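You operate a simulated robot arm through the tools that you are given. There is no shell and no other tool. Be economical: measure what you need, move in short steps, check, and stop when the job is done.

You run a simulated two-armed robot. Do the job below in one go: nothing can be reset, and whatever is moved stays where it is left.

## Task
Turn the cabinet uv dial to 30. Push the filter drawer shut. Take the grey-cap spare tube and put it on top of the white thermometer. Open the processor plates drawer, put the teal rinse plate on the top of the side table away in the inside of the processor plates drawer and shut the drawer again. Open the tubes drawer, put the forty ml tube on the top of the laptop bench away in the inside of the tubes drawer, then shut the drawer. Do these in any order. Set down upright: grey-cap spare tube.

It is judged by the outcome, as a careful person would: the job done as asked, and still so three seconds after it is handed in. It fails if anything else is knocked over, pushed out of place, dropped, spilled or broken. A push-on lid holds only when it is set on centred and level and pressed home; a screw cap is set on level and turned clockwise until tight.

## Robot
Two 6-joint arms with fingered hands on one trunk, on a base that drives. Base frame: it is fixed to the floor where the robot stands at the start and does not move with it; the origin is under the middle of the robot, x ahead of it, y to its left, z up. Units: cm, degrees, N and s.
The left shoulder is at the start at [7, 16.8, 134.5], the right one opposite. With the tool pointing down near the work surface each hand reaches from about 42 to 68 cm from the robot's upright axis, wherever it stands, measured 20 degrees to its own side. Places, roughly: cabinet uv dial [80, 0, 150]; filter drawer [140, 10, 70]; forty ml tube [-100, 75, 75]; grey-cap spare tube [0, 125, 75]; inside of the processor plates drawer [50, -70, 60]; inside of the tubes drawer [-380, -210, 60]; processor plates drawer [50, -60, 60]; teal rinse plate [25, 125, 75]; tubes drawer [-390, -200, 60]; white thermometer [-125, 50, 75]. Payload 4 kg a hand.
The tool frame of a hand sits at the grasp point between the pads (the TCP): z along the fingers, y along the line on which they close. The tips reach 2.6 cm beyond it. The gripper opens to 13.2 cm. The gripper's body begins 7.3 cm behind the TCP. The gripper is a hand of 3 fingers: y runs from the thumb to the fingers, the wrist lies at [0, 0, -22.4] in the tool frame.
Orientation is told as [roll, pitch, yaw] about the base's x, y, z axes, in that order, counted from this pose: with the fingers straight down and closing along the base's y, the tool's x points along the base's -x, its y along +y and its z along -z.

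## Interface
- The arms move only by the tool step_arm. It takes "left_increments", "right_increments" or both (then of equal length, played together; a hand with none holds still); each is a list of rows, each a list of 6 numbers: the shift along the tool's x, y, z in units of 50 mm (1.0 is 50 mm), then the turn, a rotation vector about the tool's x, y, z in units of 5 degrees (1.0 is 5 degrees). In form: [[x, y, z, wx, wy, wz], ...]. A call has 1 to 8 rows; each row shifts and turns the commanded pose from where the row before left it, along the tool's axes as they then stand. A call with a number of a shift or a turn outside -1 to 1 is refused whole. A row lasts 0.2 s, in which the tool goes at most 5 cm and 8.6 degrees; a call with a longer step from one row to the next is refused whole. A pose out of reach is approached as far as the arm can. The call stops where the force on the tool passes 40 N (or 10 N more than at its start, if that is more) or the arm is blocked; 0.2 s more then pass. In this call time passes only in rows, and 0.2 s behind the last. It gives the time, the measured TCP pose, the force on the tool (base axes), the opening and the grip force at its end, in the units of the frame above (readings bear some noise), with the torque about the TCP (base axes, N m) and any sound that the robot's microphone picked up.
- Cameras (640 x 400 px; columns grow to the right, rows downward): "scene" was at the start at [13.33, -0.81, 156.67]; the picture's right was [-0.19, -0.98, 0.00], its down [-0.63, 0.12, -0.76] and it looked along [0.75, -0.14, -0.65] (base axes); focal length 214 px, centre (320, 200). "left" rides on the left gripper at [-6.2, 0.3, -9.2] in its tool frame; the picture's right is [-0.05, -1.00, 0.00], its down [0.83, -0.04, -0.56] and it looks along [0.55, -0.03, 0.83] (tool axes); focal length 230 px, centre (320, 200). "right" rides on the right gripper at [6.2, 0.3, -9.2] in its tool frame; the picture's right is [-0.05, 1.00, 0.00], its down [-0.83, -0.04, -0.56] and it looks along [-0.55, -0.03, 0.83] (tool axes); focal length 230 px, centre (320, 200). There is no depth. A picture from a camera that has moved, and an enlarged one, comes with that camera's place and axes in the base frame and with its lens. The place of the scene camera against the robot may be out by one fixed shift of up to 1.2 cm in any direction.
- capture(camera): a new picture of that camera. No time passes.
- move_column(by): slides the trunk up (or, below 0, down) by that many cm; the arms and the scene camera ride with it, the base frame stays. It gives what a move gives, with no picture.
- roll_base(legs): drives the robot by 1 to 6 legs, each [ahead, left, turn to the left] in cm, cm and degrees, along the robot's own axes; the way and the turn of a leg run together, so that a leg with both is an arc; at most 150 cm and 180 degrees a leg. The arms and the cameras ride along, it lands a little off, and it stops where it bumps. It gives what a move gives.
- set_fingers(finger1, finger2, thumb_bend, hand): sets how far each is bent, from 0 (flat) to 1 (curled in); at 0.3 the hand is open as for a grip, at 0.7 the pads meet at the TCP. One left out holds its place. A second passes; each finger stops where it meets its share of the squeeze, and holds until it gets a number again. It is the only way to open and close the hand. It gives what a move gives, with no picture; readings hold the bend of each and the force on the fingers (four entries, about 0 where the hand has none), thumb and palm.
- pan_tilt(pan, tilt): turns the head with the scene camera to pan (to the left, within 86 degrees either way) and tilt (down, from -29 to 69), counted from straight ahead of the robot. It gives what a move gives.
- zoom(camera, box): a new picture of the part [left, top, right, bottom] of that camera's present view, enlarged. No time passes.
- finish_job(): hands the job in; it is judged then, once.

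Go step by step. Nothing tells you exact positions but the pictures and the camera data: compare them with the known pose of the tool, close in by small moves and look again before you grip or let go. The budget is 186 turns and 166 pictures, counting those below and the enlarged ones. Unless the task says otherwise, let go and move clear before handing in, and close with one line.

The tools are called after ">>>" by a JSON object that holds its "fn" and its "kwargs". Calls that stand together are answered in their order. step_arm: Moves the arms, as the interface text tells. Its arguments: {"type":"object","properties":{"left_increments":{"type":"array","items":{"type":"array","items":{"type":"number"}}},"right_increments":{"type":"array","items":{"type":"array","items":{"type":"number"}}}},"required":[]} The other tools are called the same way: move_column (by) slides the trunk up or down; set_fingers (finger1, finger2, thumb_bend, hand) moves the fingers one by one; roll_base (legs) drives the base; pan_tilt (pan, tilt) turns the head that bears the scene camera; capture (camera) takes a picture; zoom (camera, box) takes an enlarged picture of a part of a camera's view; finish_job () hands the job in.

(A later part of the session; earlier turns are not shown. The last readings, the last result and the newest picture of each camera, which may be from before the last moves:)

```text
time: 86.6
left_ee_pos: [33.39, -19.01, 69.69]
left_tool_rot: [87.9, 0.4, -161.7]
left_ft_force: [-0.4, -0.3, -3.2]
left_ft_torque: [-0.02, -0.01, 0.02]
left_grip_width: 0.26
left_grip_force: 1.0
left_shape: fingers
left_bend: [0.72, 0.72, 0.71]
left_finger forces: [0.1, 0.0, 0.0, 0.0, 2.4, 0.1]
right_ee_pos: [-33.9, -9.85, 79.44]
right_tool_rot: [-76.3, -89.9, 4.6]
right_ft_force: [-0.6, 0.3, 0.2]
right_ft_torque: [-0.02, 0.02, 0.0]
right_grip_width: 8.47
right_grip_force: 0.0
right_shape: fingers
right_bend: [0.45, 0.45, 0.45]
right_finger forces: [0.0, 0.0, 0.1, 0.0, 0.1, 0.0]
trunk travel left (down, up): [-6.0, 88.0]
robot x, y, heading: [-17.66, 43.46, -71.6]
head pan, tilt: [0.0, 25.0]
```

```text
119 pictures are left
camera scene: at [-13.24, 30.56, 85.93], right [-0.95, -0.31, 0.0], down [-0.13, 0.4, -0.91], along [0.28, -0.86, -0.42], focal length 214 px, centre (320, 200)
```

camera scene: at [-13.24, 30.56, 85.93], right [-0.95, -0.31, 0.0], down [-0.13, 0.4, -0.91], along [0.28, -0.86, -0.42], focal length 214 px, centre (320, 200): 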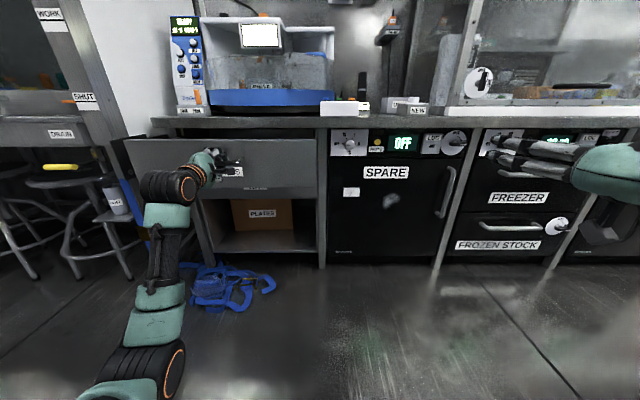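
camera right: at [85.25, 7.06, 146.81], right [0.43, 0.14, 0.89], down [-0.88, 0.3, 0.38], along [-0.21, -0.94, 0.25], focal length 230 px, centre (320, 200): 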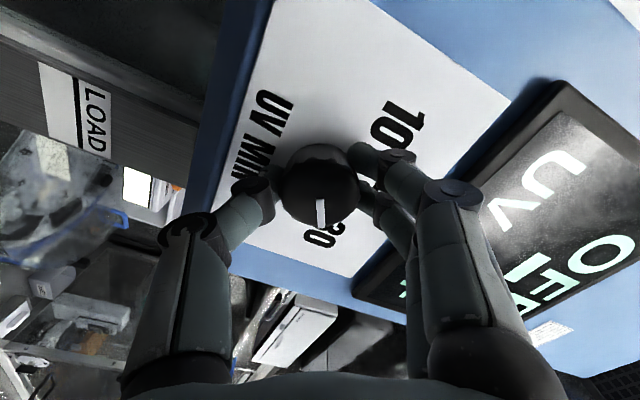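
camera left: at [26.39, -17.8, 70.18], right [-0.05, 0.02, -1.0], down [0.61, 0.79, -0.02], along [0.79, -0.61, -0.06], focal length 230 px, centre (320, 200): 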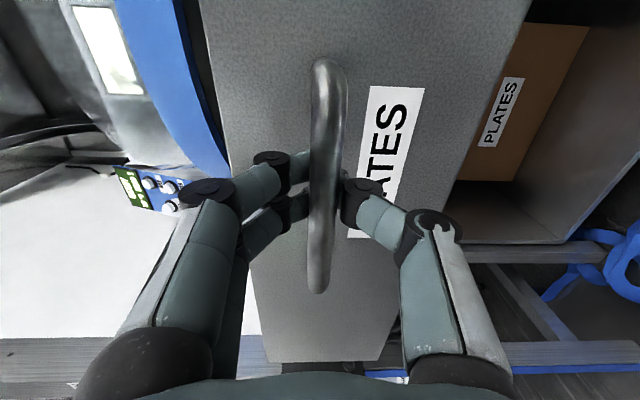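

Drawer is open about 28 cm. I'll let go, back the hand off and raise the trunk for travel.

>>> {"fn": "set_fingers", "kwargs": {"hand": "left", "finger1": 0.4, "finger2": 0.4, "thumb_bend": 0.4}}

>>> {"fn": "step_arm", "kwargs": {"left_increments": [[0, 0, -0.5, 0, 0, 0], [0, 0, -0.7, 0, 0, 0], [0, 0, -0.7, 0, 0, -1], [0, 0, -0.7, 0, 0, -1], [0, 0, -0.7, 0, 0, -1], [0, 0, 0, 0, 0, -1], [0, 0, 0, 0, 0, -1], [0, 0, 0, 0, 0, -1]]}}

>>> {"fn": "move_column", "kwargs": {"by": 40}}

>>> {"fn": "move_column", "kwargs": {"by": 30}}

>>> {"fn": "capture", "kwargs": {"camera": "scene"}}

```text
time: 87.6
left_ee_pos: [33.18, -19.04, 69.73]
left_tool_rot: [88.0, 0.4, -161.5]
left_ft_force: [0.1, -0.2, -1.0]
left_ft_torque: [0.0, -0.02, 0.01]
left_grip_width: 10.07
left_grip_force: 0.1
left_shape: fingers
left_bend: [0.4, 0.4, 0.4]
left_finger forces: [0.0, 0.0, 0.0, 0.0, 0.1, 0.0]
right_ee_pos: [-33.9, -9.83, 79.41]
right_tool_rot: [-86.0, -89.9, 14.1]
right_ft_force: [-0.2, 0.1, -0.3]
right_ft_torque: [-0.02, -0.03, 0.01]
right_grip_width: 8.46
right_grip_force: 0.0
right_shape: fingers
right_bend: [0.45, 0.45, 0.45]
right_finger forces: [0.1, 0.1, 0.1, 0.0, 0.0, 0.0]
trunk travel left (down, up): [-6.0, 88.0]
robot x, y, heading: [-17.63, 43.25, -71.6]
head pan, tilt: [0.0, 25.0]
```

```text
time: 89.4
left_ee_pos: [27.99, -3.19, 70.26]
left_tool_rot: [87.8, -29.6, -160.4]
left_ft_force: [0.5, 0.5, 0.4]
left_ft_torque: [-0.01, 0.03, 0.01]
left_grip_width: 10.1
left_grip_force: 0.0
left_shape: fingers
left_bend: [0.4, 0.4, 0.4]
left_finger forces: [0.0, 0.1, 0.0, 0.1, 0.0, 0.0]
right_ee_pos: [-33.78, -9.82, 79.44]
right_tool_rot: [-85.5, -89.9, 13.7]
right_ft_force: [-0.1, 0.8, 0.3]
right_ft_torque: [0.02, -0.01, 0.02]
right_grip_width: 8.46
right_grip_force: 0.0
right_shape: fingers
right_bend: [0.45, 0.45, 0.45]
right_finger forces: [0.0, 0.0, 0.0, 0.1, 0.0, 0.1]
trunk travel left (down, up): [-6.0, 88.0]
robot x, y, heading: [-18.03, 43.55, -71.8]
head pan, tilt: [0.0, 25.0]
```

```text
time: 93.3
left_ee_pos: [28.03, -3.26, 110.33]
left_tool_rot: [87.7, -29.6, -160.2]
left_ft_force: [0.8, -0.2, 0.4]
left_ft_torque: [0.02, -0.02, -0.01]
left_grip_width: 10.12
left_grip_force: 0.0
left_shape: fingers
left_bend: [0.4, 0.4, 0.4]
left_finger forces: [0.1, 0.1, 0.1, 0.0, 0.0, 0.1]
right_ee_pos: [-33.83, -9.81, 119.34]
right_tool_rot: [-85.4, -89.9, 13.7]
right_ft_force: [0.2, -0.1, 0.0]
right_ft_torque: [0.0, 0.0, 0.0]
right_grip_width: 8.44
right_grip_force: 0.2
right_shape: fingers
right_bend: [0.45, 0.45, 0.45]
right_finger forces: [0.0, 0.0, 0.0, 0.0, 0.0, 0.0]
trunk travel left (down, up): [-46.0, 48.0]
robot x, y, heading: [-17.25, 43.2, -71.8]
head pan, tilt: [0.0, 25.0]
```

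```text
time: 96.3
left_ee_pos: [27.93, -3.32, 140.4]
left_tool_rot: [87.7, -29.7, -160.3]
left_ft_force: [-0.6, -0.1, 1.0]
left_ft_torque: [0.03, 0.03, 0.01]
left_grip_width: 10.08
left_grip_force: 0.2
left_shape: fingers
left_bend: [0.4, 0.4, 0.4]
left_finger forces: [0.0, 0.0, 0.1, 0.0, 0.0, 0.0]
right_ee_pos: [-33.79, -9.79, 149.45]
right_tool_rot: [-86.4, -89.9, 14.7]
right_ft_force: [0.4, -0.2, 0.4]
right_ft_torque: [-0.02, -0.01, -0.01]
right_grip_width: 8.45
right_grip_force: 0.1
right_shape: fingers
right_bend: [0.45, 0.45, 0.45]
right_finger forces: [0.0, 0.1, 0.0, 0.1, 0.1, 0.1]
trunk travel left (down, up): [-76.0, 18.0]
robot x, y, heading: [-17.45, 43.37, -71.7]
head pan, tilt: [0.0, 25.0]
```

```text
118 pictures are left
camera scene: at [-13.26, 30.57, 155.93], right [-0.95, -0.31, 0.0], down [-0.13, 0.4, -0.91], along [0.28, -0.86, -0.42], focal length 214 px, centre (320, 200)
```

scene: 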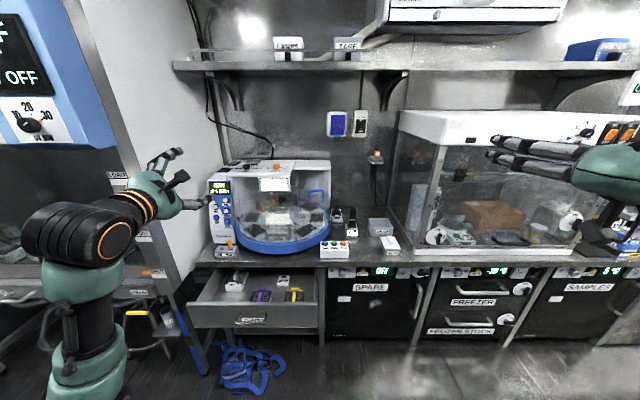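

I see the open drawer with items inside and free room. I'll return the left hand to pointing down for travel.

>>> {"fn": "step_arm", "kwargs": {"left_increments": [[0, 0, 0, 0, 0, -1], [0, 0, 0, 0, 0, -1], [0, 0, 0, 0, 0, -1], [0, 0, 0, 0, 0, -1], [0, 0, 0, 0, 0, -1], [0, 0, 0, 0, 0, -1], [0, 0, 0, 0, 0, -1], [0, 0, 0, 0, 0, -1]]}}

>>> {"fn": "step_arm", "kwargs": {"left_increments": [[0, 0, 0, 0, 0, -1], [0, 0, 0, 0, 0, -1], [0, 0, 0, 0, 0, -1], [0, 0, 0, 0, 0, -1], [0.39, -0.09, 0, 0, 1, 0], [0.39, -0.09, 0.05, 0, 1, 0], [0.38, -0.09, 0.08, 0, 1, 0], [0.37, -0.09, 0.11, 0, 1, 0]]}}

>>> {"fn": "step_arm", "kwargs": {"left_increments": [[0.36, -0.09, 0.15, 0, 1, 0], [0.35, -0.09, 0.18, 0, 1, 0], [0.33, -0.09, 0.21, 0, 1, 0], [0.31, -0.09, 0.23, 0, 1, 0], [0.29, -0.09, 0.26, 0, 1, 0], [0.27, -0.09, 0.29, 0, 1, 0], [0.24, -0.09, 0.31, 0, 1, 0], [0.21, -0.09, 0.33, 0, 1, 0]]}}

>>> {"fn": "step_arm", "kwargs": {"left_increments": [[0.18, -0.09, 0.34, 0, 1, 0], [0.15, -0.09, 0.36, 0, 1, 0], [0.12, -0.09, 0.37, 0, 1, 0], [0.09, -0.09, 0.38, 0, 1, 0], [0.05, -0.09, 0.39, 0, 1, 0], [0, -0.09, 0.39, 0, 0.6, 0]]}}

>>> {"fn": "zoom", "kwargs": {"camera": "scene", "box": [170, 240, 340, 345]}}

```text
time: 98.1
left_ee_pos: [27.98, -3.18, 140.44]
left_tool_rot: [84.3, -69.6, -156.1]
left_ft_force: [1.0, -0.9, 0.1]
left_ft_torque: [-0.02, -0.01, -0.01]
left_grip_width: 10.12
left_grip_force: 0.0
left_shape: fingers
left_bend: [0.4, 0.4, 0.4]
left_finger forces: [0.0, 0.0, 0.0, 0.0, 0.0, 0.0]
right_ee_pos: [-33.87, -9.71, 149.51]
right_tool_rot: [-86.7, -90.0, 14.9]
right_ft_force: [0.0, -0.3, 0.7]
right_ft_torque: [0.0, 0.0, 0.03]
right_grip_width: 8.46
right_grip_force: 0.1
right_shape: fingers
right_bend: [0.45, 0.45, 0.45]
right_finger forces: [0.1, 0.0, 0.0, 0.0, 0.0, 0.0]
trunk travel left (down, up): [-76.0, 18.0]
robot x, y, heading: [-17.51, 43.35, -71.6]
head pan, tilt: [0.0, 25.0]
```

```text
time: 99.9
left_ee_pos: [26.17, -3.93, 132.48]
left_tool_rot: [1.0, -68.0, -72.4]
left_ft_force: [-0.5, 0.0, -0.2]
left_ft_torque: [0.0, 0.01, -0.03]
left_grip_width: 10.11
left_grip_force: 0.1
left_shape: fingers
left_bend: [0.4, 0.4, 0.4]
left_finger forces: [0.0, 0.0, 0.1, 0.0, 0.1, 0.0]
right_ee_pos: [-33.91, -9.85, 149.38]
right_tool_rot: [-79.2, -89.9, 7.4]
right_ft_force: [0.0, 0.6, 0.2]
right_ft_torque: [0.01, -0.02, 0.0]
right_grip_width: 8.45
right_grip_force: 0.1
right_shape: fingers
right_bend: [0.45, 0.45, 0.45]
right_finger forces: [0.0, 0.0, 0.0, 0.0, 0.0, 0.0]
trunk travel left (down, up): [-76.0, 18.0]
robot x, y, heading: [-17.59, 43.54, -71.8]
head pan, tilt: [0.0, 25.0]
```

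```text
time: 101.7
left_ee_pos: [24.46, -8.55, 113.2]
left_tool_rot: [0.6, -28.0, -71.6]
left_ft_force: [1.2, 0.6, 0.5]
left_ft_torque: [0.0, 0.02, -0.01]
left_grip_width: 10.07
left_grip_force: 0.1
left_shape: fingers
left_bend: [0.4, 0.4, 0.4]
left_finger forces: [0.0, 0.1, 0.0, 0.0, 0.0, 0.1]
left hand out of reach, approached as far as the arm can: row 4, 5, 6, 7, 8
right_ee_pos: [-33.78, -9.89, 149.45]
right_tool_rot: [-68.6, -89.8, -3.1]
right_ft_force: [-1.3, -0.2, -0.4]
right_ft_torque: [0.0, 0.01, 0.0]
right_grip_width: 8.46
right_grip_force: 0.1
right_shape: fingers
right_bend: [0.45, 0.45, 0.45]
right_finger forces: [0.1, 0.0, 0.1, 0.0, 0.1, 0.1]
trunk travel left (down, up): [-76.0, 18.0]
robot x, y, heading: [-17.5, 43.7, -72.0]
head pan, tilt: [0.0, 25.0]
```

```text
time: 103.1
left_ee_pos: [22.23, -10.51, 100.43]
left_tool_rot: [0.4, 0.0, -71.5]
left_ft_force: [0.0, 0.2, 0.4]
left_ft_torque: [0.0, -0.05, 0.01]
left_grip_width: 10.08
left_grip_force: 0.1
left_shape: fingers
left_bend: [0.4, 0.4, 0.4]
left_finger forces: [0.1, 0.0, 0.0, 0.1, 0.0, 0.1]
left hand out of reach, approached as far as the arm can: row 1, 2, 3
right_ee_pos: [-33.92, -9.72, 149.33]
right_tool_rot: [-78.9, -90.0, 7.0]
right_ft_force: [-0.8, 0.8, -0.3]
right_ft_torque: [-0.02, 0.01, -0.01]
right_grip_width: 8.47
right_grip_force: 0.0
right_shape: fingers
right_bend: [0.45, 0.45, 0.45]
right_finger forces: [0.0, 0.0, 0.0, 0.0, 0.0, 0.0]
trunk travel left (down, up): [-76.0, 18.0]
robot x, y, heading: [-17.77, 43.37, -72.0]
head pan, tilt: [0.0, 25.0]
```

```text
3.76 times, centred on (255, 292) of scene
camera zoom: at [-13.26, 30.53, 155.93], right [-0.95, -0.31, 0.0], down [-0.13, 0.4, -0.91], along [0.28, -0.86, -0.42], focal length 807 px, centre (565, -148)
```

zoom: 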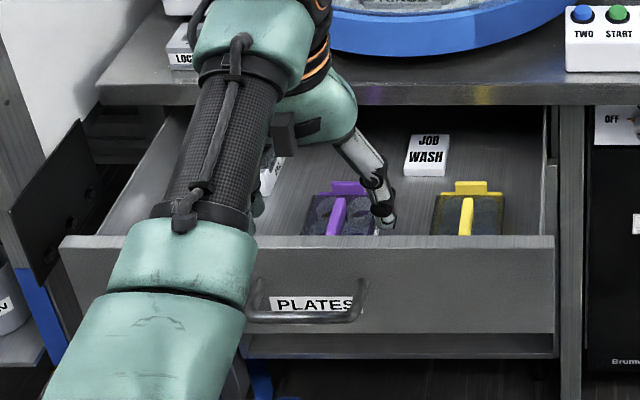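

Plates in the drawer are flat trays with a ridge grip. Now I'll drive to the side table and turn to face it.

>>> {"fn": "roll_base", "kwargs": {"legs": [[12, 70, 0], [0, 0, 180]]}}

>>> {"fn": "pan_tilt", "kwargs": {"pan": 0, "tilt": 45}}

>>> {"fn": "capture", "kwargs": {"camera": "scene"}}

```text
time: 114.4
left_ee_pos: [11.52, 106.61, 100.62]
left_tool_rot: [0.4, 0.0, 109.7]
left_ft_force: [-0.1, 0.5, 0.5]
left_ft_torque: [-0.02, -0.03, 0.0]
left_grip_width: 10.12
left_grip_force: 0.1
left_shape: fingers
left_bend: [0.4, 0.4, 0.4]
left_finger forces: [0.0, 0.0, 0.0, 0.1, 0.0, 0.0]
right_ee_pos: [67.62, 107.21, 149.34]
right_tool_rot: [-87.2, -89.8, -163.5]
right_ft_force: [0.1, -0.5, 0.0]
right_ft_torque: [-0.01, 0.02, -0.02]
right_grip_width: 8.47
right_grip_force: 0.1
right_shape: fingers
right_bend: [0.45, 0.45, 0.45]
right_finger forces: [0.1, 0.0, 0.1, 0.0, 0.0, 0.0]
trunk travel left (down, up): [-76.0, 18.0]
robot x, y, heading: [52.42, 53.85, 109.8]
head pan, tilt: [0.0, 25.0]
```

```text
time: 115.2
left_ee_pos: [11.54, 106.73, 100.54]
left_tool_rot: [0.4, 0.0, 109.7]
left_ft_force: [0.3, -0.2, -0.5]
left_ft_torque: [0.0, 0.0, 0.0]
left_grip_width: 10.06
left_grip_force: 0.0
left_shape: fingers
left_bend: [0.4, 0.4, 0.4]
left_finger forces: [0.0, 0.1, 0.0, 0.0, 0.0, 0.0]
right_ee_pos: [67.62, 107.19, 149.4]
right_tool_rot: [-84.4, -89.9, -166.1]
right_ft_force: [-0.5, 0.0, 0.2]
right_ft_torque: [-0.04, 0.01, 0.0]
right_grip_width: 8.45
right_grip_force: 0.0
right_shape: fingers
right_bend: [0.45, 0.45, 0.45]
right_finger forces: [0.0, 0.0, 0.0, 0.1, 0.0, 0.0]
trunk travel left (down, up): [-76.0, 18.0]
robot x, y, heading: [52.46, 53.79, 109.8]
head pan, tilt: [0.0, 45.0]
```

```text
116 pictures are left
camera scene: at [48.2, 66.91, 152.89], right [0.94, 0.33, 0.0], down [0.24, -0.67, -0.71], along [-0.24, 0.67, -0.71], focal length 214 px, centre (320, 200)
```

scene: 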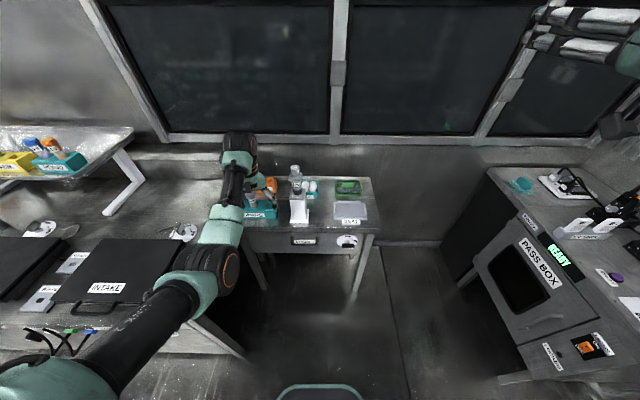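

>>> {"fn": "roll_base", "kwargs": {"legs": [[0, -20, -1.8]]}}

>>> {"fn": "zoom", "kwargs": {"camera": "scene", "box": [180, 150, 380, 260]}}

```text
time: 116.8
left_ee_pos: [31.26, 113.9, 100.56]
left_tool_rot: [0.3, 0.0, 108.1]
left_ft_force: [-0.1, 0.6, 0.6]
left_ft_torque: [0.0, 0.01, -0.01]
left_grip_width: 10.08
left_grip_force: 0.1
left_shape: fingers
left_bend: [0.4, 0.4, 0.4]
left_finger forces: [0.1, 0.0, 0.1, 0.0, 0.0, 0.0]
right_ee_pos: [87.3, 112.73, 149.43]
right_tool_rot: [-88.7, -89.7, -163.6]
right_ft_force: [-0.7, -0.2, 0.2]
right_ft_torque: [0.0, 0.0, -0.03]
right_grip_width: 8.5
right_grip_force: 0.0
right_shape: fingers
right_bend: [0.45, 0.45, 0.45]
right_finger forces: [0.0, 0.0, 0.0, 0.0, 0.0, 0.0]
trunk travel left (down, up): [-76.0, 18.0]
robot x, y, heading: [71.23, 60.19, 107.8]
head pan, tilt: [0.0, 45.0]
```

```text
3.20 times, centred on (280, 205) of scene
camera zoom: at [66.64, 73.12, 152.88], right [0.95, 0.3, 0.0], down [0.22, -0.67, -0.71], along [-0.21, 0.67, -0.71], focal length 686 px, centre (448, 184)
```

zoom: 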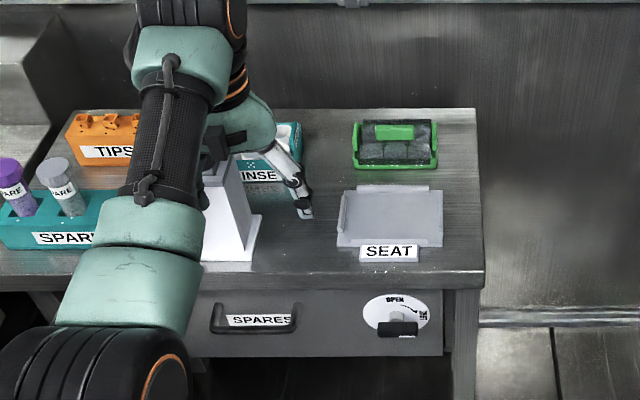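

>>> {"fn": "move_column", "kwargs": {"by": 14}}

>>> {"fn": "capture", "kwargs": {"camera": "left"}}

>>> {"fn": "zoom", "kwargs": {"camera": "scene", "box": [180, 150, 380, 260]}}

```text
time: 118.4
left_ee_pos: [31.55, 114.03, 114.62]
left_tool_rot: [0.3, -0.1, 108.0]
left_ft_force: [0.0, -0.2, -0.8]
left_ft_torque: [-0.03, 0.0, -0.02]
left_grip_width: 10.1
left_grip_force: 0.2
left_shape: fingers
left_bend: [0.4, 0.4, 0.4]
left_finger forces: [0.0, 0.0, 0.1, 0.1, 0.1, 0.0]
right_ee_pos: [87.53, 112.85, 163.33]
right_tool_rot: [-85.1, -89.9, -167.1]
right_ft_force: [-0.4, -0.1, 0.4]
right_ft_torque: [0.03, -0.03, 0.02]
right_grip_width: 8.45
right_grip_force: 0.1
right_shape: fingers
right_bend: [0.45, 0.45, 0.45]
right_finger forces: [0.0, 0.0, 0.1, 0.0, 0.0, 0.0]
trunk travel left (down, up): [-90.0, 4.0]
robot x, y, heading: [70.89, 59.77, 107.9]
head pan, tilt: [0.0, 45.0]
```

```text
114 pictures are left
camera left: at [29.32, 119.82, 123.77], right [0.93, 0.36, -0.01], down [0.3, -0.78, 0.56], along [0.19, -0.52, -0.83], focal length 230 px, centre (320, 200)
```

left: 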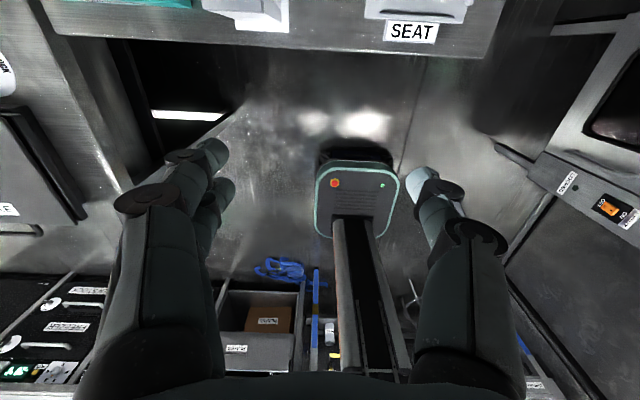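

```text
3.20 times, centred on (280, 205) of scene
camera zoom: at [66.92, 73.22, 166.87], right [0.95, 0.3, 0.0], down [0.22, -0.67, -0.71], along [-0.22, 0.67, -0.71], focal length 686 px, centre (448, 184)
```

zoom: 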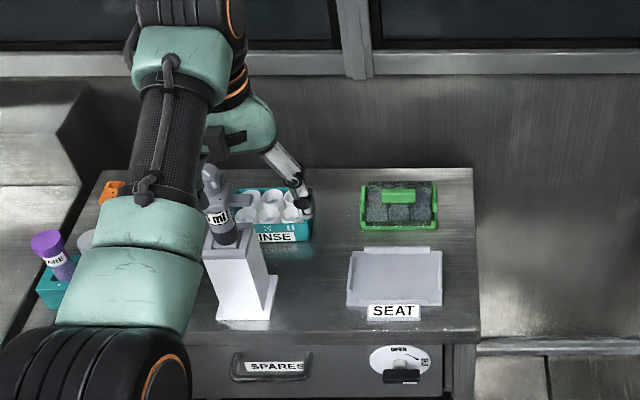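

The plate is likely the teal "RINSE" tray behind the dispenser. My arm hides it, so I'll shift left to see the table unobstructed.

>>> {"fn": "roll_base", "kwargs": {"legs": [[-8, 34, 0]]}}

>>> {"fn": "capture", "kwargs": {"camera": "scene"}}

>>> {"fn": "zoom", "kwargs": {"camera": "scene", "box": [300, 150, 420, 225]}}

```text
time: 120.7
left_ee_pos: [1.75, 96.01, 114.61]
left_tool_rot: [0.5, 0.0, 108.3]
left_ft_force: [0.3, -0.2, -0.3]
left_ft_torque: [-0.04, -0.01, 0.01]
left_grip_width: 10.1
left_grip_force: 0.0
left_shape: fingers
left_bend: [0.4, 0.4, 0.4]
left_finger forces: [0.0, 0.1, 0.0, 0.0, 0.0, 0.1]
right_ee_pos: [57.86, 95.12, 163.25]
right_tool_rot: [17.7, -90.0, 90.3]
right_ft_force: [0.7, 0.2, 0.2]
right_ft_torque: [0.01, -0.01, 0.02]
right_grip_width: 8.45
right_grip_force: 0.1
right_shape: fingers
right_bend: [0.45, 0.45, 0.45]
right_finger forces: [0.0, 0.1, 0.0, 0.0, 0.1, 0.0]
trunk travel left (down, up): [-90.0, 4.0]
robot x, y, heading: [41.12, 41.79, 108.0]
head pan, tilt: [0.0, 45.0]
```

```text
112 pictures are left
camera scene: at [37.52, 55.43, 166.87], right [0.95, 0.31, 0.0], down [0.22, -0.67, -0.71], along [-0.22, 0.67, -0.71], focal length 214 px, centre (320, 200)
```

scene: 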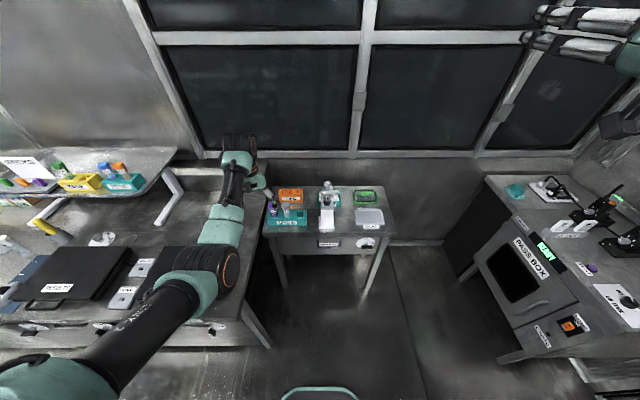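

```text
5.33 times, centred on (360, 188) of scene
camera zoom: at [37.52, 55.43, 166.87], right [0.95, 0.31, 0.0], down [0.22, -0.67, -0.71], along [-0.22, 0.67, -0.71], focal length 1144 px, centre (107, 267)
```

zoom: 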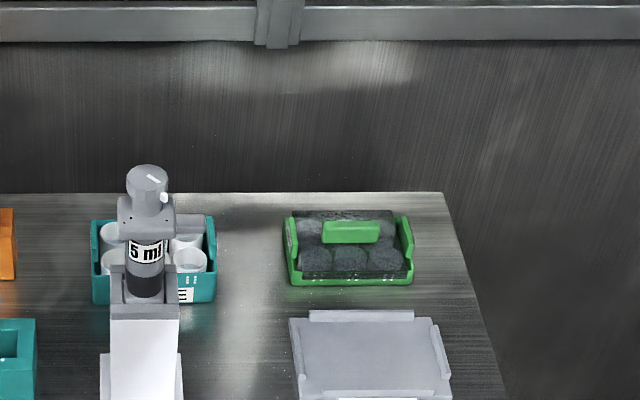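

>>> {"fn": "roll_base", "kwargs": {"legs": [[0, -40, 0], [0, 0, -45]]}}

>>> {"fn": "pan_tilt", "kwargs": {"pan": 55, "tilt": 40}}

>>> {"fn": "capture", "kwargs": {"camera": "scene"}}

```text
time: 125.3
left_ee_pos: [91.52, 120.56, 114.59]
left_tool_rot: [0.3, 0.0, 62.2]
left_ft_force: [0.3, 0.1, -0.9]
left_ft_torque: [-0.02, -0.01, 0.03]
left_grip_width: 10.11
left_grip_force: 0.0
left_shape: fingers
left_bend: [0.4, 0.4, 0.4]
left_finger forces: [0.1, 0.1, 0.0, 0.1, 0.0, 0.0]
right_ee_pos: [129.76, 79.64, 163.39]
right_tool_rot: [-80.0, -89.9, 141.8]
right_ft_force: [0.3, 0.0, -0.6]
right_ft_torque: [-0.05, -0.02, -0.01]
right_grip_width: 8.45
right_grip_force: 0.2
right_shape: fingers
right_bend: [0.45, 0.45, 0.45]
right_finger forces: [0.0, 0.0, 0.1, 0.0, 0.0, 0.0]
trunk travel left (down, up): [-90.0, 4.0]
robot x, y, heading: [80.14, 54.4, 61.8]
head pan, tilt: [0.0, 45.0]
```

```text
time: 126.6
left_ee_pos: [91.65, 120.66, 114.51]
left_tool_rot: [0.5, 0.0, 62.0]
left_ft_force: [1.1, -1.0, -1.0]
left_ft_torque: [-0.01, 0.01, 0.0]
left_grip_width: 10.1
left_grip_force: 0.0
left_shape: fingers
left_bend: [0.4, 0.4, 0.4]
left_finger forces: [0.0, 0.1, 0.0, 0.0, 0.1, 0.0]
right_ee_pos: [129.71, 79.45, 163.45]
right_tool_rot: [-81.9, -89.9, 143.7]
right_ft_force: [0.6, -0.3, 0.0]
right_ft_torque: [0.0, 0.0, 0.01]
right_grip_width: 8.45
right_grip_force: 0.1
right_shape: fingers
right_bend: [0.45, 0.45, 0.45]
right_finger forces: [0.0, 0.0, 0.0, 0.0, 0.1, 0.0]
trunk travel left (down, up): [-90.0, 4.0]
robot x, y, heading: [80.15, 54.89, 61.7]
head pan, tilt: [55.0, 40.0]
```

```text
110 pictures are left
camera scene: at [78.67, 67.34, 167.6], right [0.89, 0.45, 0.0], down [0.29, -0.57, -0.77], along [-0.34, 0.68, -0.64], focal length 214 px, centre (320, 200)
```

scene: 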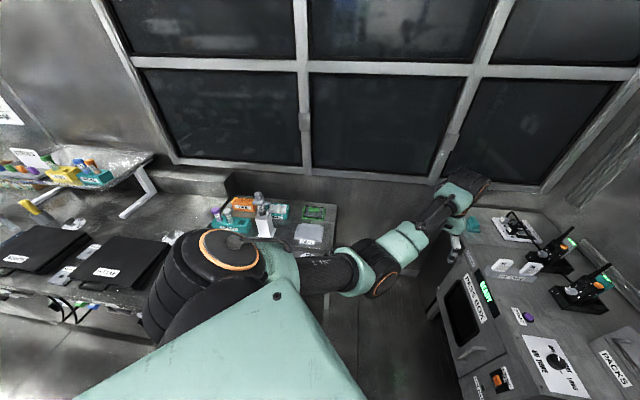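

>>> {"fn": "zoom", "kwargs": {"camera": "scene", "box": [200, 180, 360, 280]}}

>>> {"fn": "zoom", "kwargs": {"camera": "scene", "box": [240, 185, 304, 225]}}

```text
4.00 times, centred on (280, 230) of scene
camera zoom: at [78.67, 67.34, 167.6], right [0.89, 0.45, 0.0], down [0.29, -0.57, -0.77], along [-0.34, 0.68, -0.64], focal length 858 px, centre (480, 80)
```

zoom: 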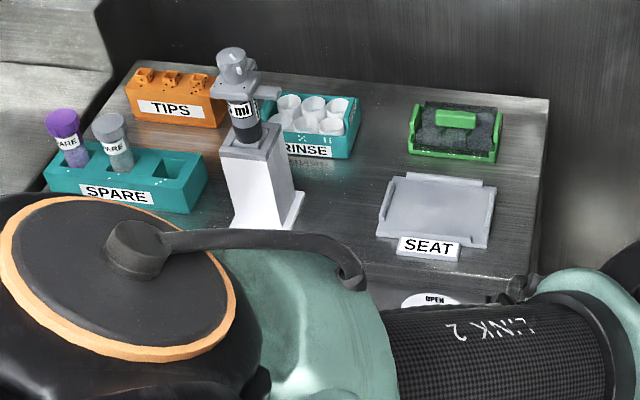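

```text
10.00 times, centred on (272, 205) of scene
camera zoom: at [78.67, 67.34, 167.6], right [0.89, 0.45, 0.0], down [0.29, -0.57, -0.77], along [-0.34, 0.68, -0.64], focal length 2145 px, centre (800, 150)
```

zoom: 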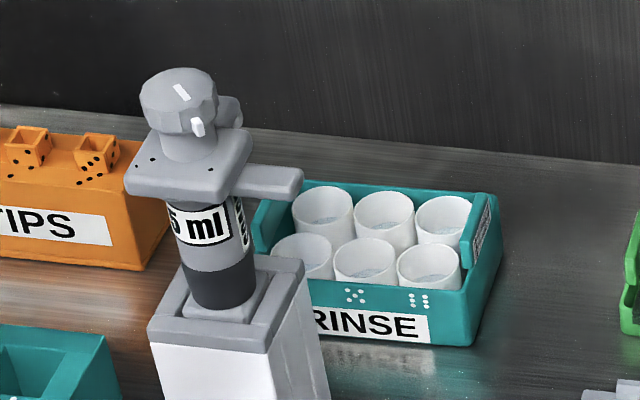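

The teal RINSE tray holds six white cups. It's about 7.5 cm deep and 13 long, centred near (12.2,141.6,77), so I'll grip it front-to-back, coming in from the right and high to clear the dispenser.

>>> {"fn": "move_column", "kwargs": {"by": 3.9}}

>>> {"fn": "roll_base", "kwargs": {"legs": [[0, 0, 61.2], [30, -11.5, 0]]}}

>>> {"fn": "pan_tilt", "kwargs": {"pan": 0, "tilt": 50}}

>>> {"fn": "capture", "kwargs": {"camera": "scene"}}

```text
time: 127.4
left_ee_pos: [91.72, 120.68, 118.43]
left_tool_rot: [0.4, 0.1, 62.0]
left_ft_force: [-0.2, -0.6, 0.0]
left_ft_torque: [-0.05, -0.01, 0.01]
left_grip_width: 10.1
left_grip_force: 0.1
left_shape: fingers
left_bend: [0.4, 0.4, 0.4]
left_finger forces: [0.1, 0.0, 0.1, 0.0, 0.1, 0.1]
right_ee_pos: [129.79, 79.27, 167.35]
right_tool_rot: [-78.1, -89.9, 139.7]
right_ft_force: [0.3, 0.7, -0.3]
right_ft_torque: [-0.03, -0.04, 0.0]
right_grip_width: 8.46
right_grip_force: 0.1
right_shape: fingers
right_bend: [0.45, 0.45, 0.45]
right_finger forces: [0.1, 0.1, 0.0, 0.0, 0.0, 0.0]
trunk travel left (down, up): [-93.9, 0.1]
robot x, y, heading: [80.36, 54.33, 61.8]
head pan, tilt: [55.0, 40.0]
```

```text
time: 132.2
left_ee_pos: [21.83, 128.33, 118.66]
left_tool_rot: [0.4, -0.2, 122.6]
left_ft_force: [0.0, -0.4, 0.3]
left_ft_torque: [0.01, 0.03, 0.03]
left_grip_width: 10.1
left_grip_force: 0.0
left_shape: fingers
left_bend: [0.4, 0.4, 0.4]
left_finger forces: [0.0, 0.0, 0.0, 0.0, 0.0, 0.0]
right_ee_pos: [76.53, 141.3, 167.39]
right_tool_rot: [-124.2, -89.8, -113.6]
right_ft_force: [1.1, -0.7, 0.1]
right_ft_torque: [-0.02, -0.02, 0.0]
right_grip_width: 8.48
right_grip_force: 0.0
right_shape: fingers
right_bend: [0.45, 0.45, 0.45]
right_finger forces: [0.0, 0.1, 0.0, 0.0, 0.0, 0.1]
trunk travel left (down, up): [-93.9, 0.1]
robot x, y, heading: [73.49, 86.03, 122.2]
head pan, tilt: [55.0, 40.0]
```

```text
time: 133.4
left_ee_pos: [21.81, 128.5, 118.55]
left_tool_rot: [0.5, 0.0, 122.5]
left_ft_force: [0.9, -0.1, 0.0]
left_ft_torque: [0.0, 0.01, 0.02]
left_grip_width: 10.11
left_grip_force: 0.0
left_shape: fingers
left_bend: [0.4, 0.4, 0.4]
left_finger forces: [0.0, 0.1, 0.0, 0.1, 0.0, 0.0]
right_ee_pos: [76.37, 141.42, 167.34]
right_tool_rot: [-96.1, -89.8, -141.5]
right_ft_force: [-0.8, -0.1, -0.4]
right_ft_torque: [-0.04, -0.01, -0.03]
right_grip_width: 8.47
right_grip_force: 0.1
right_shape: fingers
right_bend: [0.45, 0.45, 0.45]
right_finger forces: [0.0, 0.1, 0.1, 0.1, 0.0, 0.0]
trunk travel left (down, up): [-93.9, 0.1]
robot x, y, heading: [73.53, 86.52, 122.2]
head pan, tilt: [0.0, 50.0]
```

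```text
107 pictures are left
camera scene: at [66.79, 97.55, 170.1], right [0.85, 0.53, 0.0], down [0.41, -0.65, -0.64], along [-0.34, 0.54, -0.77], focal length 214 px, centre (320, 200)
```

scene: 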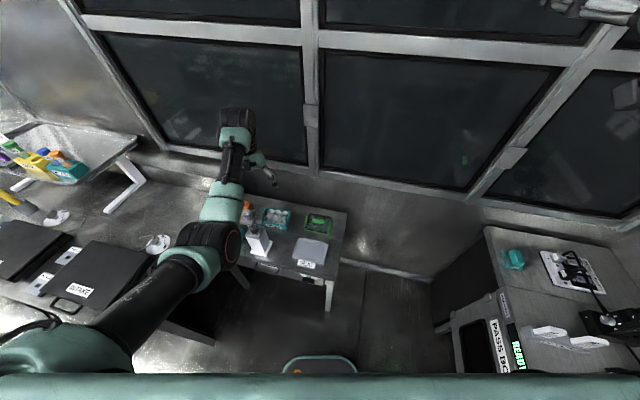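

>>> {"fn": "zoom", "kwargs": {"camera": "scene", "box": [225, 190, 345, 265]}}

>>> {"fn": "step_arm", "kwargs": {"left_increments": [[0, 0, 0, 0, 0, -1], [0, 0, 0, 0, 0, -1], [0, 0, 0, 0, 0, -1], [0, 0, 0, 0, 0, -1], [0, 0, 0, 0, 0, -1], [0, 0, 0, 0, 0, -1], [0, 0, 0, 0, 0, -1], [0, 0, 0, 0, 0, -1]]}}

>>> {"fn": "step_arm", "kwargs": {"left_increments": [[0, 0, 0, 0, 0, -1], [0, 0, 0, 0, 0, -1], [0, 0, 0, 0, 0, -1], [0, 0, 0, 0, 0, -1], [0, 0, 0, 0, 0, -1], [0, 0, 0, 0, 0, -1], [0, 0, 0, 0, 0, -1]]}}

>>> {"fn": "capture", "kwargs": {"camera": "left"}}

```text
5.33 times, centred on (285, 228) of scene
camera zoom: at [66.79, 97.55, 170.1], right [0.85, 0.53, 0.0], down [0.41, -0.65, -0.64], along [-0.34, 0.54, -0.77], focal length 1144 px, centre (507, 53)
```

zoom: 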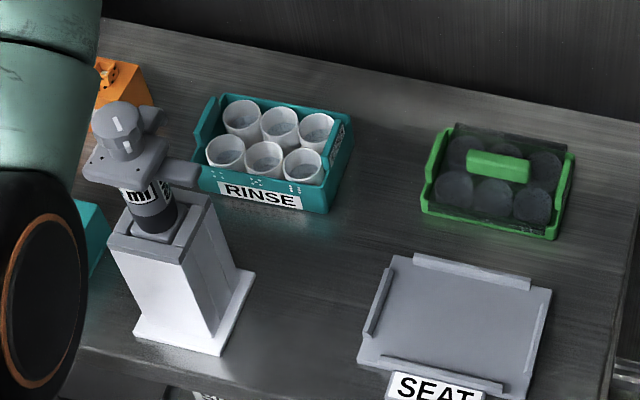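

```text
time: 135.2
left_ee_pos: [21.79, 128.61, 118.48]
left_tool_rot: [0.3, -0.2, 162.7]
left_ft_force: [0.4, -0.3, 0.1]
left_ft_torque: [-0.02, 0.02, -0.03]
left_grip_width: 10.1
left_grip_force: 0.0
left_shape: fingers
left_bend: [0.4, 0.4, 0.4]
left_finger forces: [0.1, 0.1, 0.1, 0.0, 0.1, 0.0]
right_ee_pos: [76.41, 141.37, 167.31]
right_tool_rot: [-84.4, -89.9, -153.1]
right_ft_force: [0.1, 1.2, 0.4]
right_ft_torque: [0.02, 0.0, 0.01]
right_grip_width: 8.45
right_grip_force: 0.0
right_shape: fingers
right_bend: [0.45, 0.45, 0.45]
right_finger forces: [0.0, 0.0, 0.1, 0.1, 0.1, 0.0]
trunk travel left (down, up): [-93.9, 0.1]
robot x, y, heading: [73.41, 85.84, 122.6]
head pan, tilt: [0.0, 50.0]
```

```text
time: 136.8
left_ee_pos: [21.87, 128.59, 118.53]
left_tool_rot: [0.0, -0.4, -162.3]
left_ft_force: [-0.2, -0.3, -0.3]
left_ft_torque: [0.06, -0.02, 0.02]
left_grip_width: 10.08
left_grip_force: 0.1
left_shape: fingers
left_bend: [0.4, 0.4, 0.4]
left_finger forces: [0.1, 0.0, 0.0, 0.0, 0.0, 0.0]
right_ee_pos: [76.38, 141.63, 167.21]
right_tool_rot: [-84.0, -89.9, -153.7]
right_ft_force: [-0.1, 0.1, 0.6]
right_ft_torque: [0.0, 0.01, 0.03]
right_grip_width: 8.47
right_grip_force: 0.2
right_shape: fingers
right_bend: [0.45, 0.45, 0.45]
right_finger forces: [0.0, 0.0, 0.0, 0.0, 0.0, 0.0]
trunk travel left (down, up): [-93.9, 0.1]
robot x, y, heading: [73.65, 86.14, 122.3]
head pan, tilt: [0.0, 50.0]
```

```text
105 pictures are left
camera left: at [16.06, 126.49, 127.74], right [-0.35, 0.94, 0.0], down [0.78, 0.3, 0.55], along [0.51, 0.19, -0.84], focal length 230 px, centre (320, 200)
```

left: 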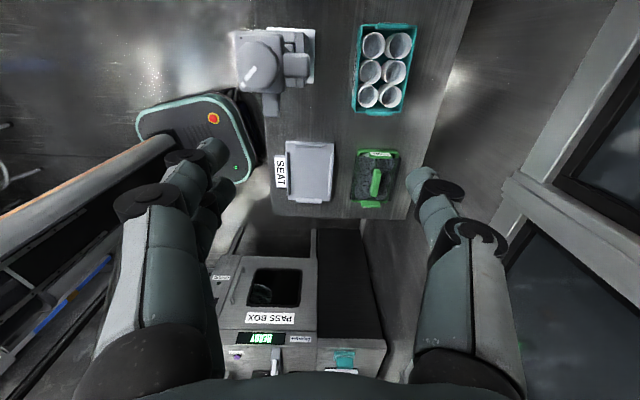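

Very clear view: the tray centre is about (a≈57, b≈127) in room axes, roughly 14×9.5 cm. I'll move over it, open the hand and descend part-way.

>>> {"fn": "set_fingers", "kwargs": {"hand": "left", "finger1": 0.3, "finger2": 0.3, "thumb_bend": 0.3}}

>>> {"fn": "step_arm", "kwargs": {"left_increments": [[-0.11, -0.6, 0.1, 0, 0, 0], [-0.11, -0.6, 0.1, 0, 0, 0], [-0.11, -0.6, 0.2, 0, 0, 0], [-0.11, -0.5, 0.6, 0, 0, 0], [-0.11, 0, 0.9, 0, 0, 0], [-0.1, 0, 0.9, 0, 0, 0], [0, 0, 0.9, 0, 0, 0]]}}

>>> {"fn": "capture", "kwargs": {"camera": "left"}}

>>> {"fn": "capture", "kwargs": {"camera": "scene"}}

```text
time: 137.8
left_ee_pos: [21.75, 128.66, 118.46]
left_tool_rot: [0.0, -0.5, -162.4]
left_ft_force: [-0.1, 0.1, -0.4]
left_ft_torque: [0.03, -0.01, -0.01]
left_grip_width: 13.41
left_grip_force: 0.1
left_shape: fingers
left_bend: [0.3, 0.3, 0.3]
left_finger forces: [0.0, 0.0, 0.0, 0.1, 0.1, 0.1]
right_ee_pos: [76.35, 141.51, 167.29]
right_tool_rot: [-83.7, -89.8, -154.0]
right_ft_force: [-0.2, 0.1, -0.1]
right_ft_torque: [-0.02, 0.02, 0.0]
right_grip_width: 8.47
right_grip_force: 0.0
right_shape: fingers
right_bend: [0.45, 0.45, 0.45]
right_finger forces: [0.0, 0.0, 0.0, 0.0, 0.0, 0.0]
trunk travel left (down, up): [-93.9, 0.1]
robot x, y, heading: [73.48, 86.11, 122.1]
head pan, tilt: [0.0, 50.0]
```

```text
time: 139.4
left_ee_pos: [19.55, 131.29, 105.64]
left_tool_rot: [-0.9, -0.9, -162.5]
left_ft_force: [-5.1, 11.4, 37.2]
left_ft_torque: [-3.05, -0.44, -0.28]
left_grip_width: 14.87
left_grip_force: 17.5
left_shape: fingers
left_bend: [0.26, 0.3, 0.3]
left_finger forces: [35.2, 0.0, 0.1, 0.1, 0.1, 0.0]
left hand out of reach, approached as far as the arm can: row 3, 4, 5, 6, 7
right_ee_pos: [77.01, 141.27, 167.39]
right_tool_rot: [167.8, -89.8, -45.7]
right_ft_force: [-0.6, -0.2, 0.3]
right_ft_torque: [0.01, 0.01, 0.05]
right_grip_width: 8.46
right_grip_force: 0.1
right_shape: fingers
right_bend: [0.45, 0.45, 0.45]
right_finger forces: [0.1, 0.0, 0.1, 0.0, 0.1, 0.0]
trunk travel left (down, up): [-93.9, 0.1]
robot x, y, heading: [73.4, 86.03, 122.4]
head pan, tilt: [0.0, 50.0]
```

```text
104 pictures are left
camera left: at [13.98, 129.03, 114.86], right [-0.35, 0.94, 0.02], down [0.79, 0.28, 0.54], along [0.5, 0.2, -0.84], focal length 230 px, centre (320, 200)
```

left: 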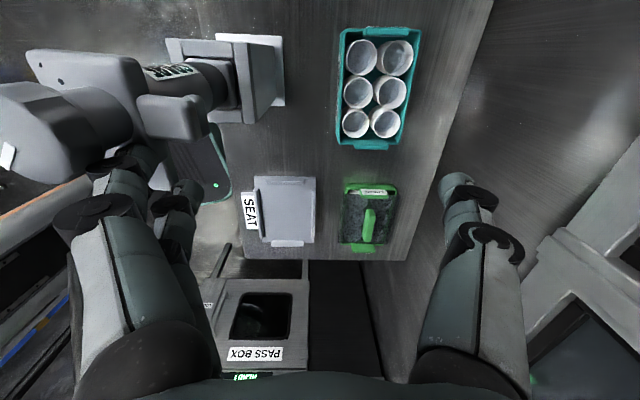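

```text
103 pictures are left
camera scene: at [67.44, 97.44, 170.23], right [0.85, 0.53, 0.0], down [0.41, -0.65, -0.65], along [-0.35, 0.54, -0.76], focal length 214 px, centre (320, 200)
```

scene: 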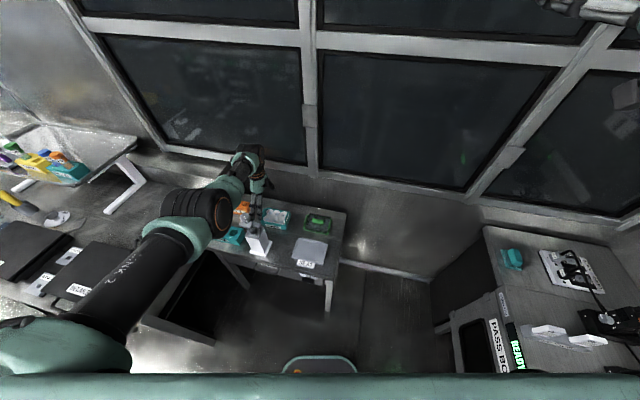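

The hand couldn't extend that far and a finger is pressing the dispenser top. I'll lift straight up at once.

>>> {"fn": "step_arm", "kwargs": {"left_increments": [[0, 0, -0.4, 0, 0, 0], [0, 0, -0.6, 0, 0, 0], [0, 0, -0.6, 0, 0, 0], [0, 0, -0.6, 0, 0, 0]]}}

>>> {"fn": "capture", "kwargs": {"camera": "left"}}

>>> {"fn": "zoom", "kwargs": {"camera": "scene", "box": [205, 180, 345, 270]}}

```text
time: 140.4
left_ee_pos: [19.24, 130.66, 115.28]
left_tool_rot: [0.2, -0.4, -162.4]
left_ft_force: [-0.2, 0.6, 0.3]
left_ft_torque: [-0.01, -0.04, -0.02]
left_grip_width: 13.46
left_grip_force: 0.0
left_shape: fingers
left_bend: [0.3, 0.3, 0.3]
left_finger forces: [0.1, 0.0, 0.1, 0.1, 0.1, 0.0]
right_ee_pos: [76.36, 141.43, 167.27]
right_tool_rot: [-78.4, -89.9, -159.3]
right_ft_force: [-0.2, 0.7, -0.4]
right_ft_torque: [0.01, 0.0, 0.02]
right_grip_width: 8.46
right_grip_force: 0.1
right_shape: fingers
right_bend: [0.45, 0.45, 0.45]
right_finger forces: [0.1, 0.1, 0.0, 0.1, 0.0, 0.0]
trunk travel left (down, up): [-93.9, 0.1]
robot x, y, heading: [73.64, 86.1, 122.2]
head pan, tilt: [0.0, 50.0]
```

```text
102 pictures are left
camera left: at [13.59, 128.62, 124.6], right [-0.35, 0.94, 0.0], down [0.78, 0.29, 0.55], along [0.52, 0.19, -0.84], focal length 230 px, centre (320, 200)
```

left: 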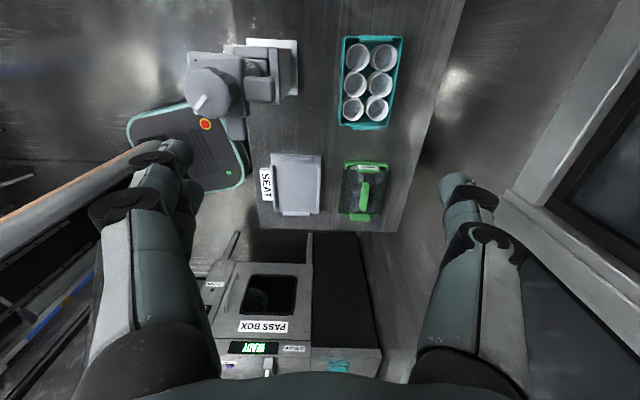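

```text
4.44 times, centred on (275, 225) of scene
camera zoom: at [66.75, 97.65, 170.08], right [0.85, 0.53, 0.0], down [0.41, -0.65, -0.64], along [-0.34, 0.54, -0.77], focal length 953 px, centre (520, 89)
```

zoom: 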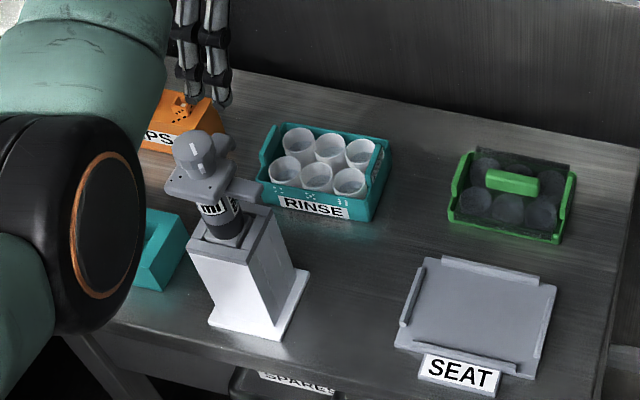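

The dispenser still stands as it was. I need the base closer; I'll drive ahead so the hand is over the tray, staying high.

>>> {"fn": "roll_base", "kwargs": {"legs": [[9, 0, 0]]}}

>>> {"fn": "capture", "kwargs": {"camera": "left"}}

```text
time: 141.6
left_ee_pos: [14.93, 137.75, 115.84]
left_tool_rot: [-0.2, -0.4, -162.5]
left_ft_force: [0.3, -0.1, 0.2]
left_ft_torque: [0.04, 0.07, 0.0]
left_grip_width: 13.46
left_grip_force: 0.0
left_shape: fingers
left_bend: [0.3, 0.3, 0.3]
left_finger forces: [0.1, 0.0, 0.0, 0.0, 0.1, 0.0]
right_ee_pos: [72.52, 148.2, 167.67]
right_tool_rot: [-162.9, -89.5, -74.8]
right_ft_force: [-0.2, -0.6, -0.3]
right_ft_torque: [-0.02, 0.0, 0.04]
right_grip_width: 8.46
right_grip_force: 0.0
right_shape: fingers
right_bend: [0.45, 0.45, 0.45]
right_finger forces: [0.1, 0.0, 0.0, 0.0, 0.0, 0.0]
trunk travel left (down, up): [-93.9, 0.1]
robot x, y, heading: [68.92, 93.62, 122.2]
head pan, tilt: [0.0, 50.0]
```

```text
100 pictures are left
camera left: at [9.31, 135.56, 125.18], right [-0.35, 0.94, 0.01], down [0.78, 0.29, 0.55], along [0.51, 0.2, -0.84], focal length 230 px, centre (320, 200)
```

left: 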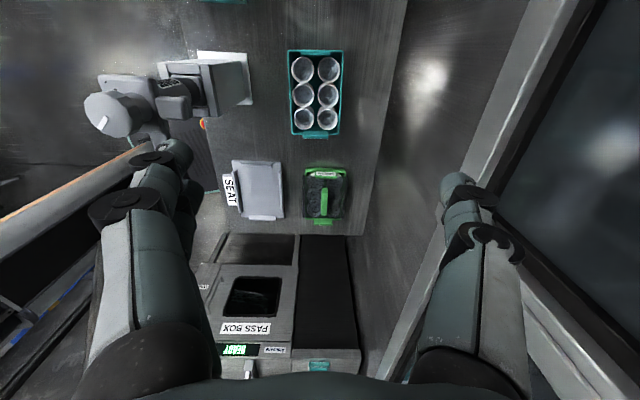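

>>> {"fn": "step_arm", "kwargs": {"left_increments": [[0.17, 0.09, 0.4, 0, 0, 0], [0.17, 0.09, 0.6, 0, 0, 0], [0, 0, 0.8, 0, 0, 0], [0, 0, 0.8, 0, 0, 0], [0, 0, 0.8, 0, 0, 0]]}}

>>> {"fn": "capture", "kwargs": {"camera": "left"}}

>>> {"fn": "zoom", "kwargs": {"camera": "scene", "box": [205, 170, 345, 260]}}

```text
time: 142.8
left_ee_pos: [16.73, 137.11, 99.09]
left_tool_rot: [-0.2, -0.6, -162.5]
left_ft_force: [-0.1, 0.0, 1.4]
left_ft_torque: [-0.02, -0.05, 0.0]
left_grip_width: 13.45
left_grip_force: 0.1
left_shape: fingers
left_bend: [0.3, 0.3, 0.3]
left_finger forces: [0.0, 0.0, 0.1, 0.1, 0.1, 0.0]
left hand out of reach, approached as far as the arm can: row 5
right_ee_pos: [71.8, 149.12, 167.36]
right_tool_rot: [-109.0, -89.8, -128.6]
right_ft_force: [0.6, -0.2, 0.3]
right_ft_torque: [0.01, -0.03, -0.02]
right_grip_width: 8.44
right_grip_force: 0.1
right_shape: fingers
right_bend: [0.45, 0.45, 0.45]
right_finger forces: [0.0, 0.0, 0.0, 0.0, 0.0, 0.0]
trunk travel left (down, up): [-93.9, 0.1]
robot x, y, heading: [69.22, 93.99, 122.1]
head pan, tilt: [0.0, 50.0]
```

```text
99 pictures are left
camera left: at [11.19, 134.93, 108.33], right [-0.35, 0.94, 0.01], down [0.78, 0.29, 0.55], along [0.51, 0.2, -0.84], focal length 230 px, centre (320, 200)
```

left: 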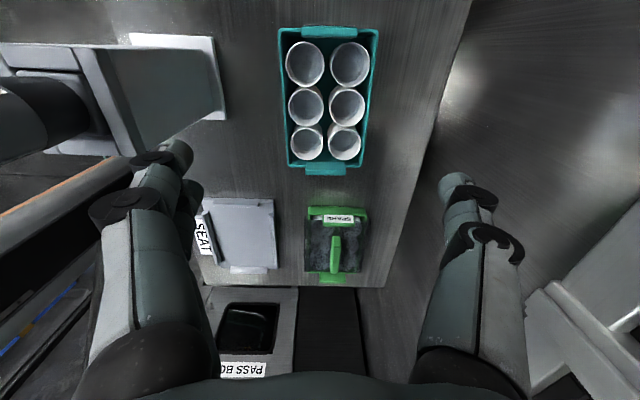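

```text
4.44 times, centred on (275, 215) of scene
camera zoom: at [62.06, 105.19, 170.1], right [0.85, 0.53, 0.0], down [0.41, -0.65, -0.64], along [-0.34, 0.54, -0.77], focal length 953 px, centre (520, 133)
```

zoom: 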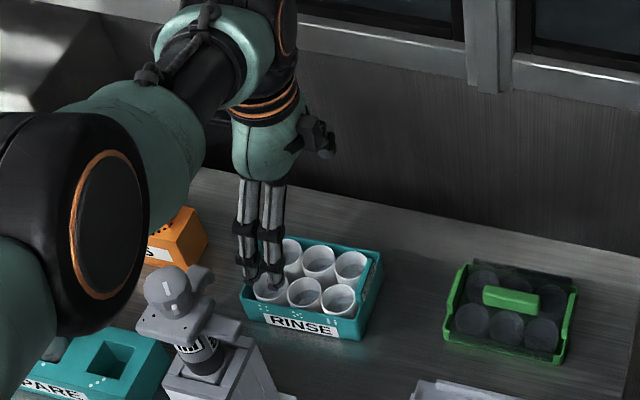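

Arm is straight at its limit here; I need the shoulder closer. I'll lift, retract the hand, drive 10 cm closer, then lower the trunk a little.

>>> {"fn": "step_arm", "kwargs": {"left_increments": [[0, 0, -0.9, 0, 0, 0], [0, 0, -0.9, 0, 0, 0], [0, 0, -0.9, 0, 0, 0], [0.15, 0.58, 0, 0, 0, 0], [0.15, 0.58, 0, 0, 0, 0], [0.14, 0.58, 0, 0, 0, 0]]}}

>>> {"fn": "roll_base", "kwargs": {"legs": [[10, 0, 0]]}}

>>> {"fn": "capture", "kwargs": {"camera": "left"}}

```text
time: 144.2
left_ee_pos: [19.81, 132.64, 110.32]
left_tool_rot: [1.8, 0.0, -162.6]
left_ft_force: [-0.1, 0.4, 7.6]
left_ft_torque: [0.02, -0.03, 0.01]
left_grip_width: 13.5
left_grip_force: 0.1
left_shape: fingers
left_bend: [0.3, 0.3, 0.3]
left_finger forces: [0.0, 0.0, 0.0, 0.0, 0.0, 0.0]
left hand out of reach, approached as far as the arm can: row 1, 2, 3, 4
right_ee_pos: [71.84, 148.9, 167.4]
right_tool_rot: [-121.7, -89.8, -116.2]
right_ft_force: [0.4, 0.1, -0.6]
right_ft_torque: [-0.02, 0.01, -0.02]
right_grip_width: 8.48
right_grip_force: 0.0
right_shape: fingers
right_bend: [0.45, 0.45, 0.45]
right_finger forces: [0.0, 0.0, 0.0, 0.0, 0.1, 0.0]
trunk travel left (down, up): [-93.9, 0.1]
robot x, y, heading: [68.83, 94.16, 122.2]
head pan, tilt: [0.0, 50.0]
```

```text
time: 145.3
left_ee_pos: [14.67, 140.98, 111.37]
left_tool_rot: [-0.2, -0.4, -162.5]
left_ft_force: [0.2, -0.1, 0.4]
left_ft_torque: [0.07, 0.03, -0.02]
left_grip_width: 13.48
left_grip_force: 0.1
left_shape: fingers
left_bend: [0.3, 0.3, 0.3]
left_finger forces: [0.1, 0.1, 0.1, 0.1, 0.0, 0.1]
right_ee_pos: [66.81, 156.71, 167.56]
right_tool_rot: [-151.7, -89.5, -86.1]
right_ft_force: [-0.2, -0.6, 0.4]
right_ft_torque: [0.0, 0.02, 0.01]
right_grip_width: 8.45
right_grip_force: 0.0
right_shape: fingers
right_bend: [0.45, 0.45, 0.45]
right_finger forces: [0.1, 0.0, 0.0, 0.1, 0.1, 0.0]
trunk travel left (down, up): [-93.9, 0.1]
robot x, y, heading: [63.13, 102.04, 122.1]
head pan, tilt: [0.0, 50.0]
```

```text
97 pictures are left
camera left: at [8.91, 138.76, 120.62], right [-0.35, 0.94, 0.0], down [0.78, 0.29, 0.55], along [0.51, 0.2, -0.84], focal length 230 px, centre (320, 200)
```

left: 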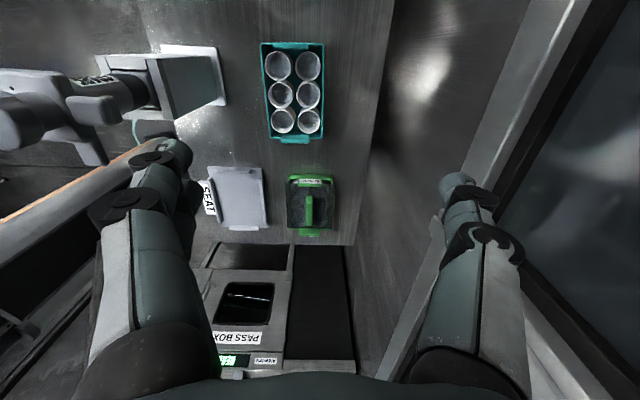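

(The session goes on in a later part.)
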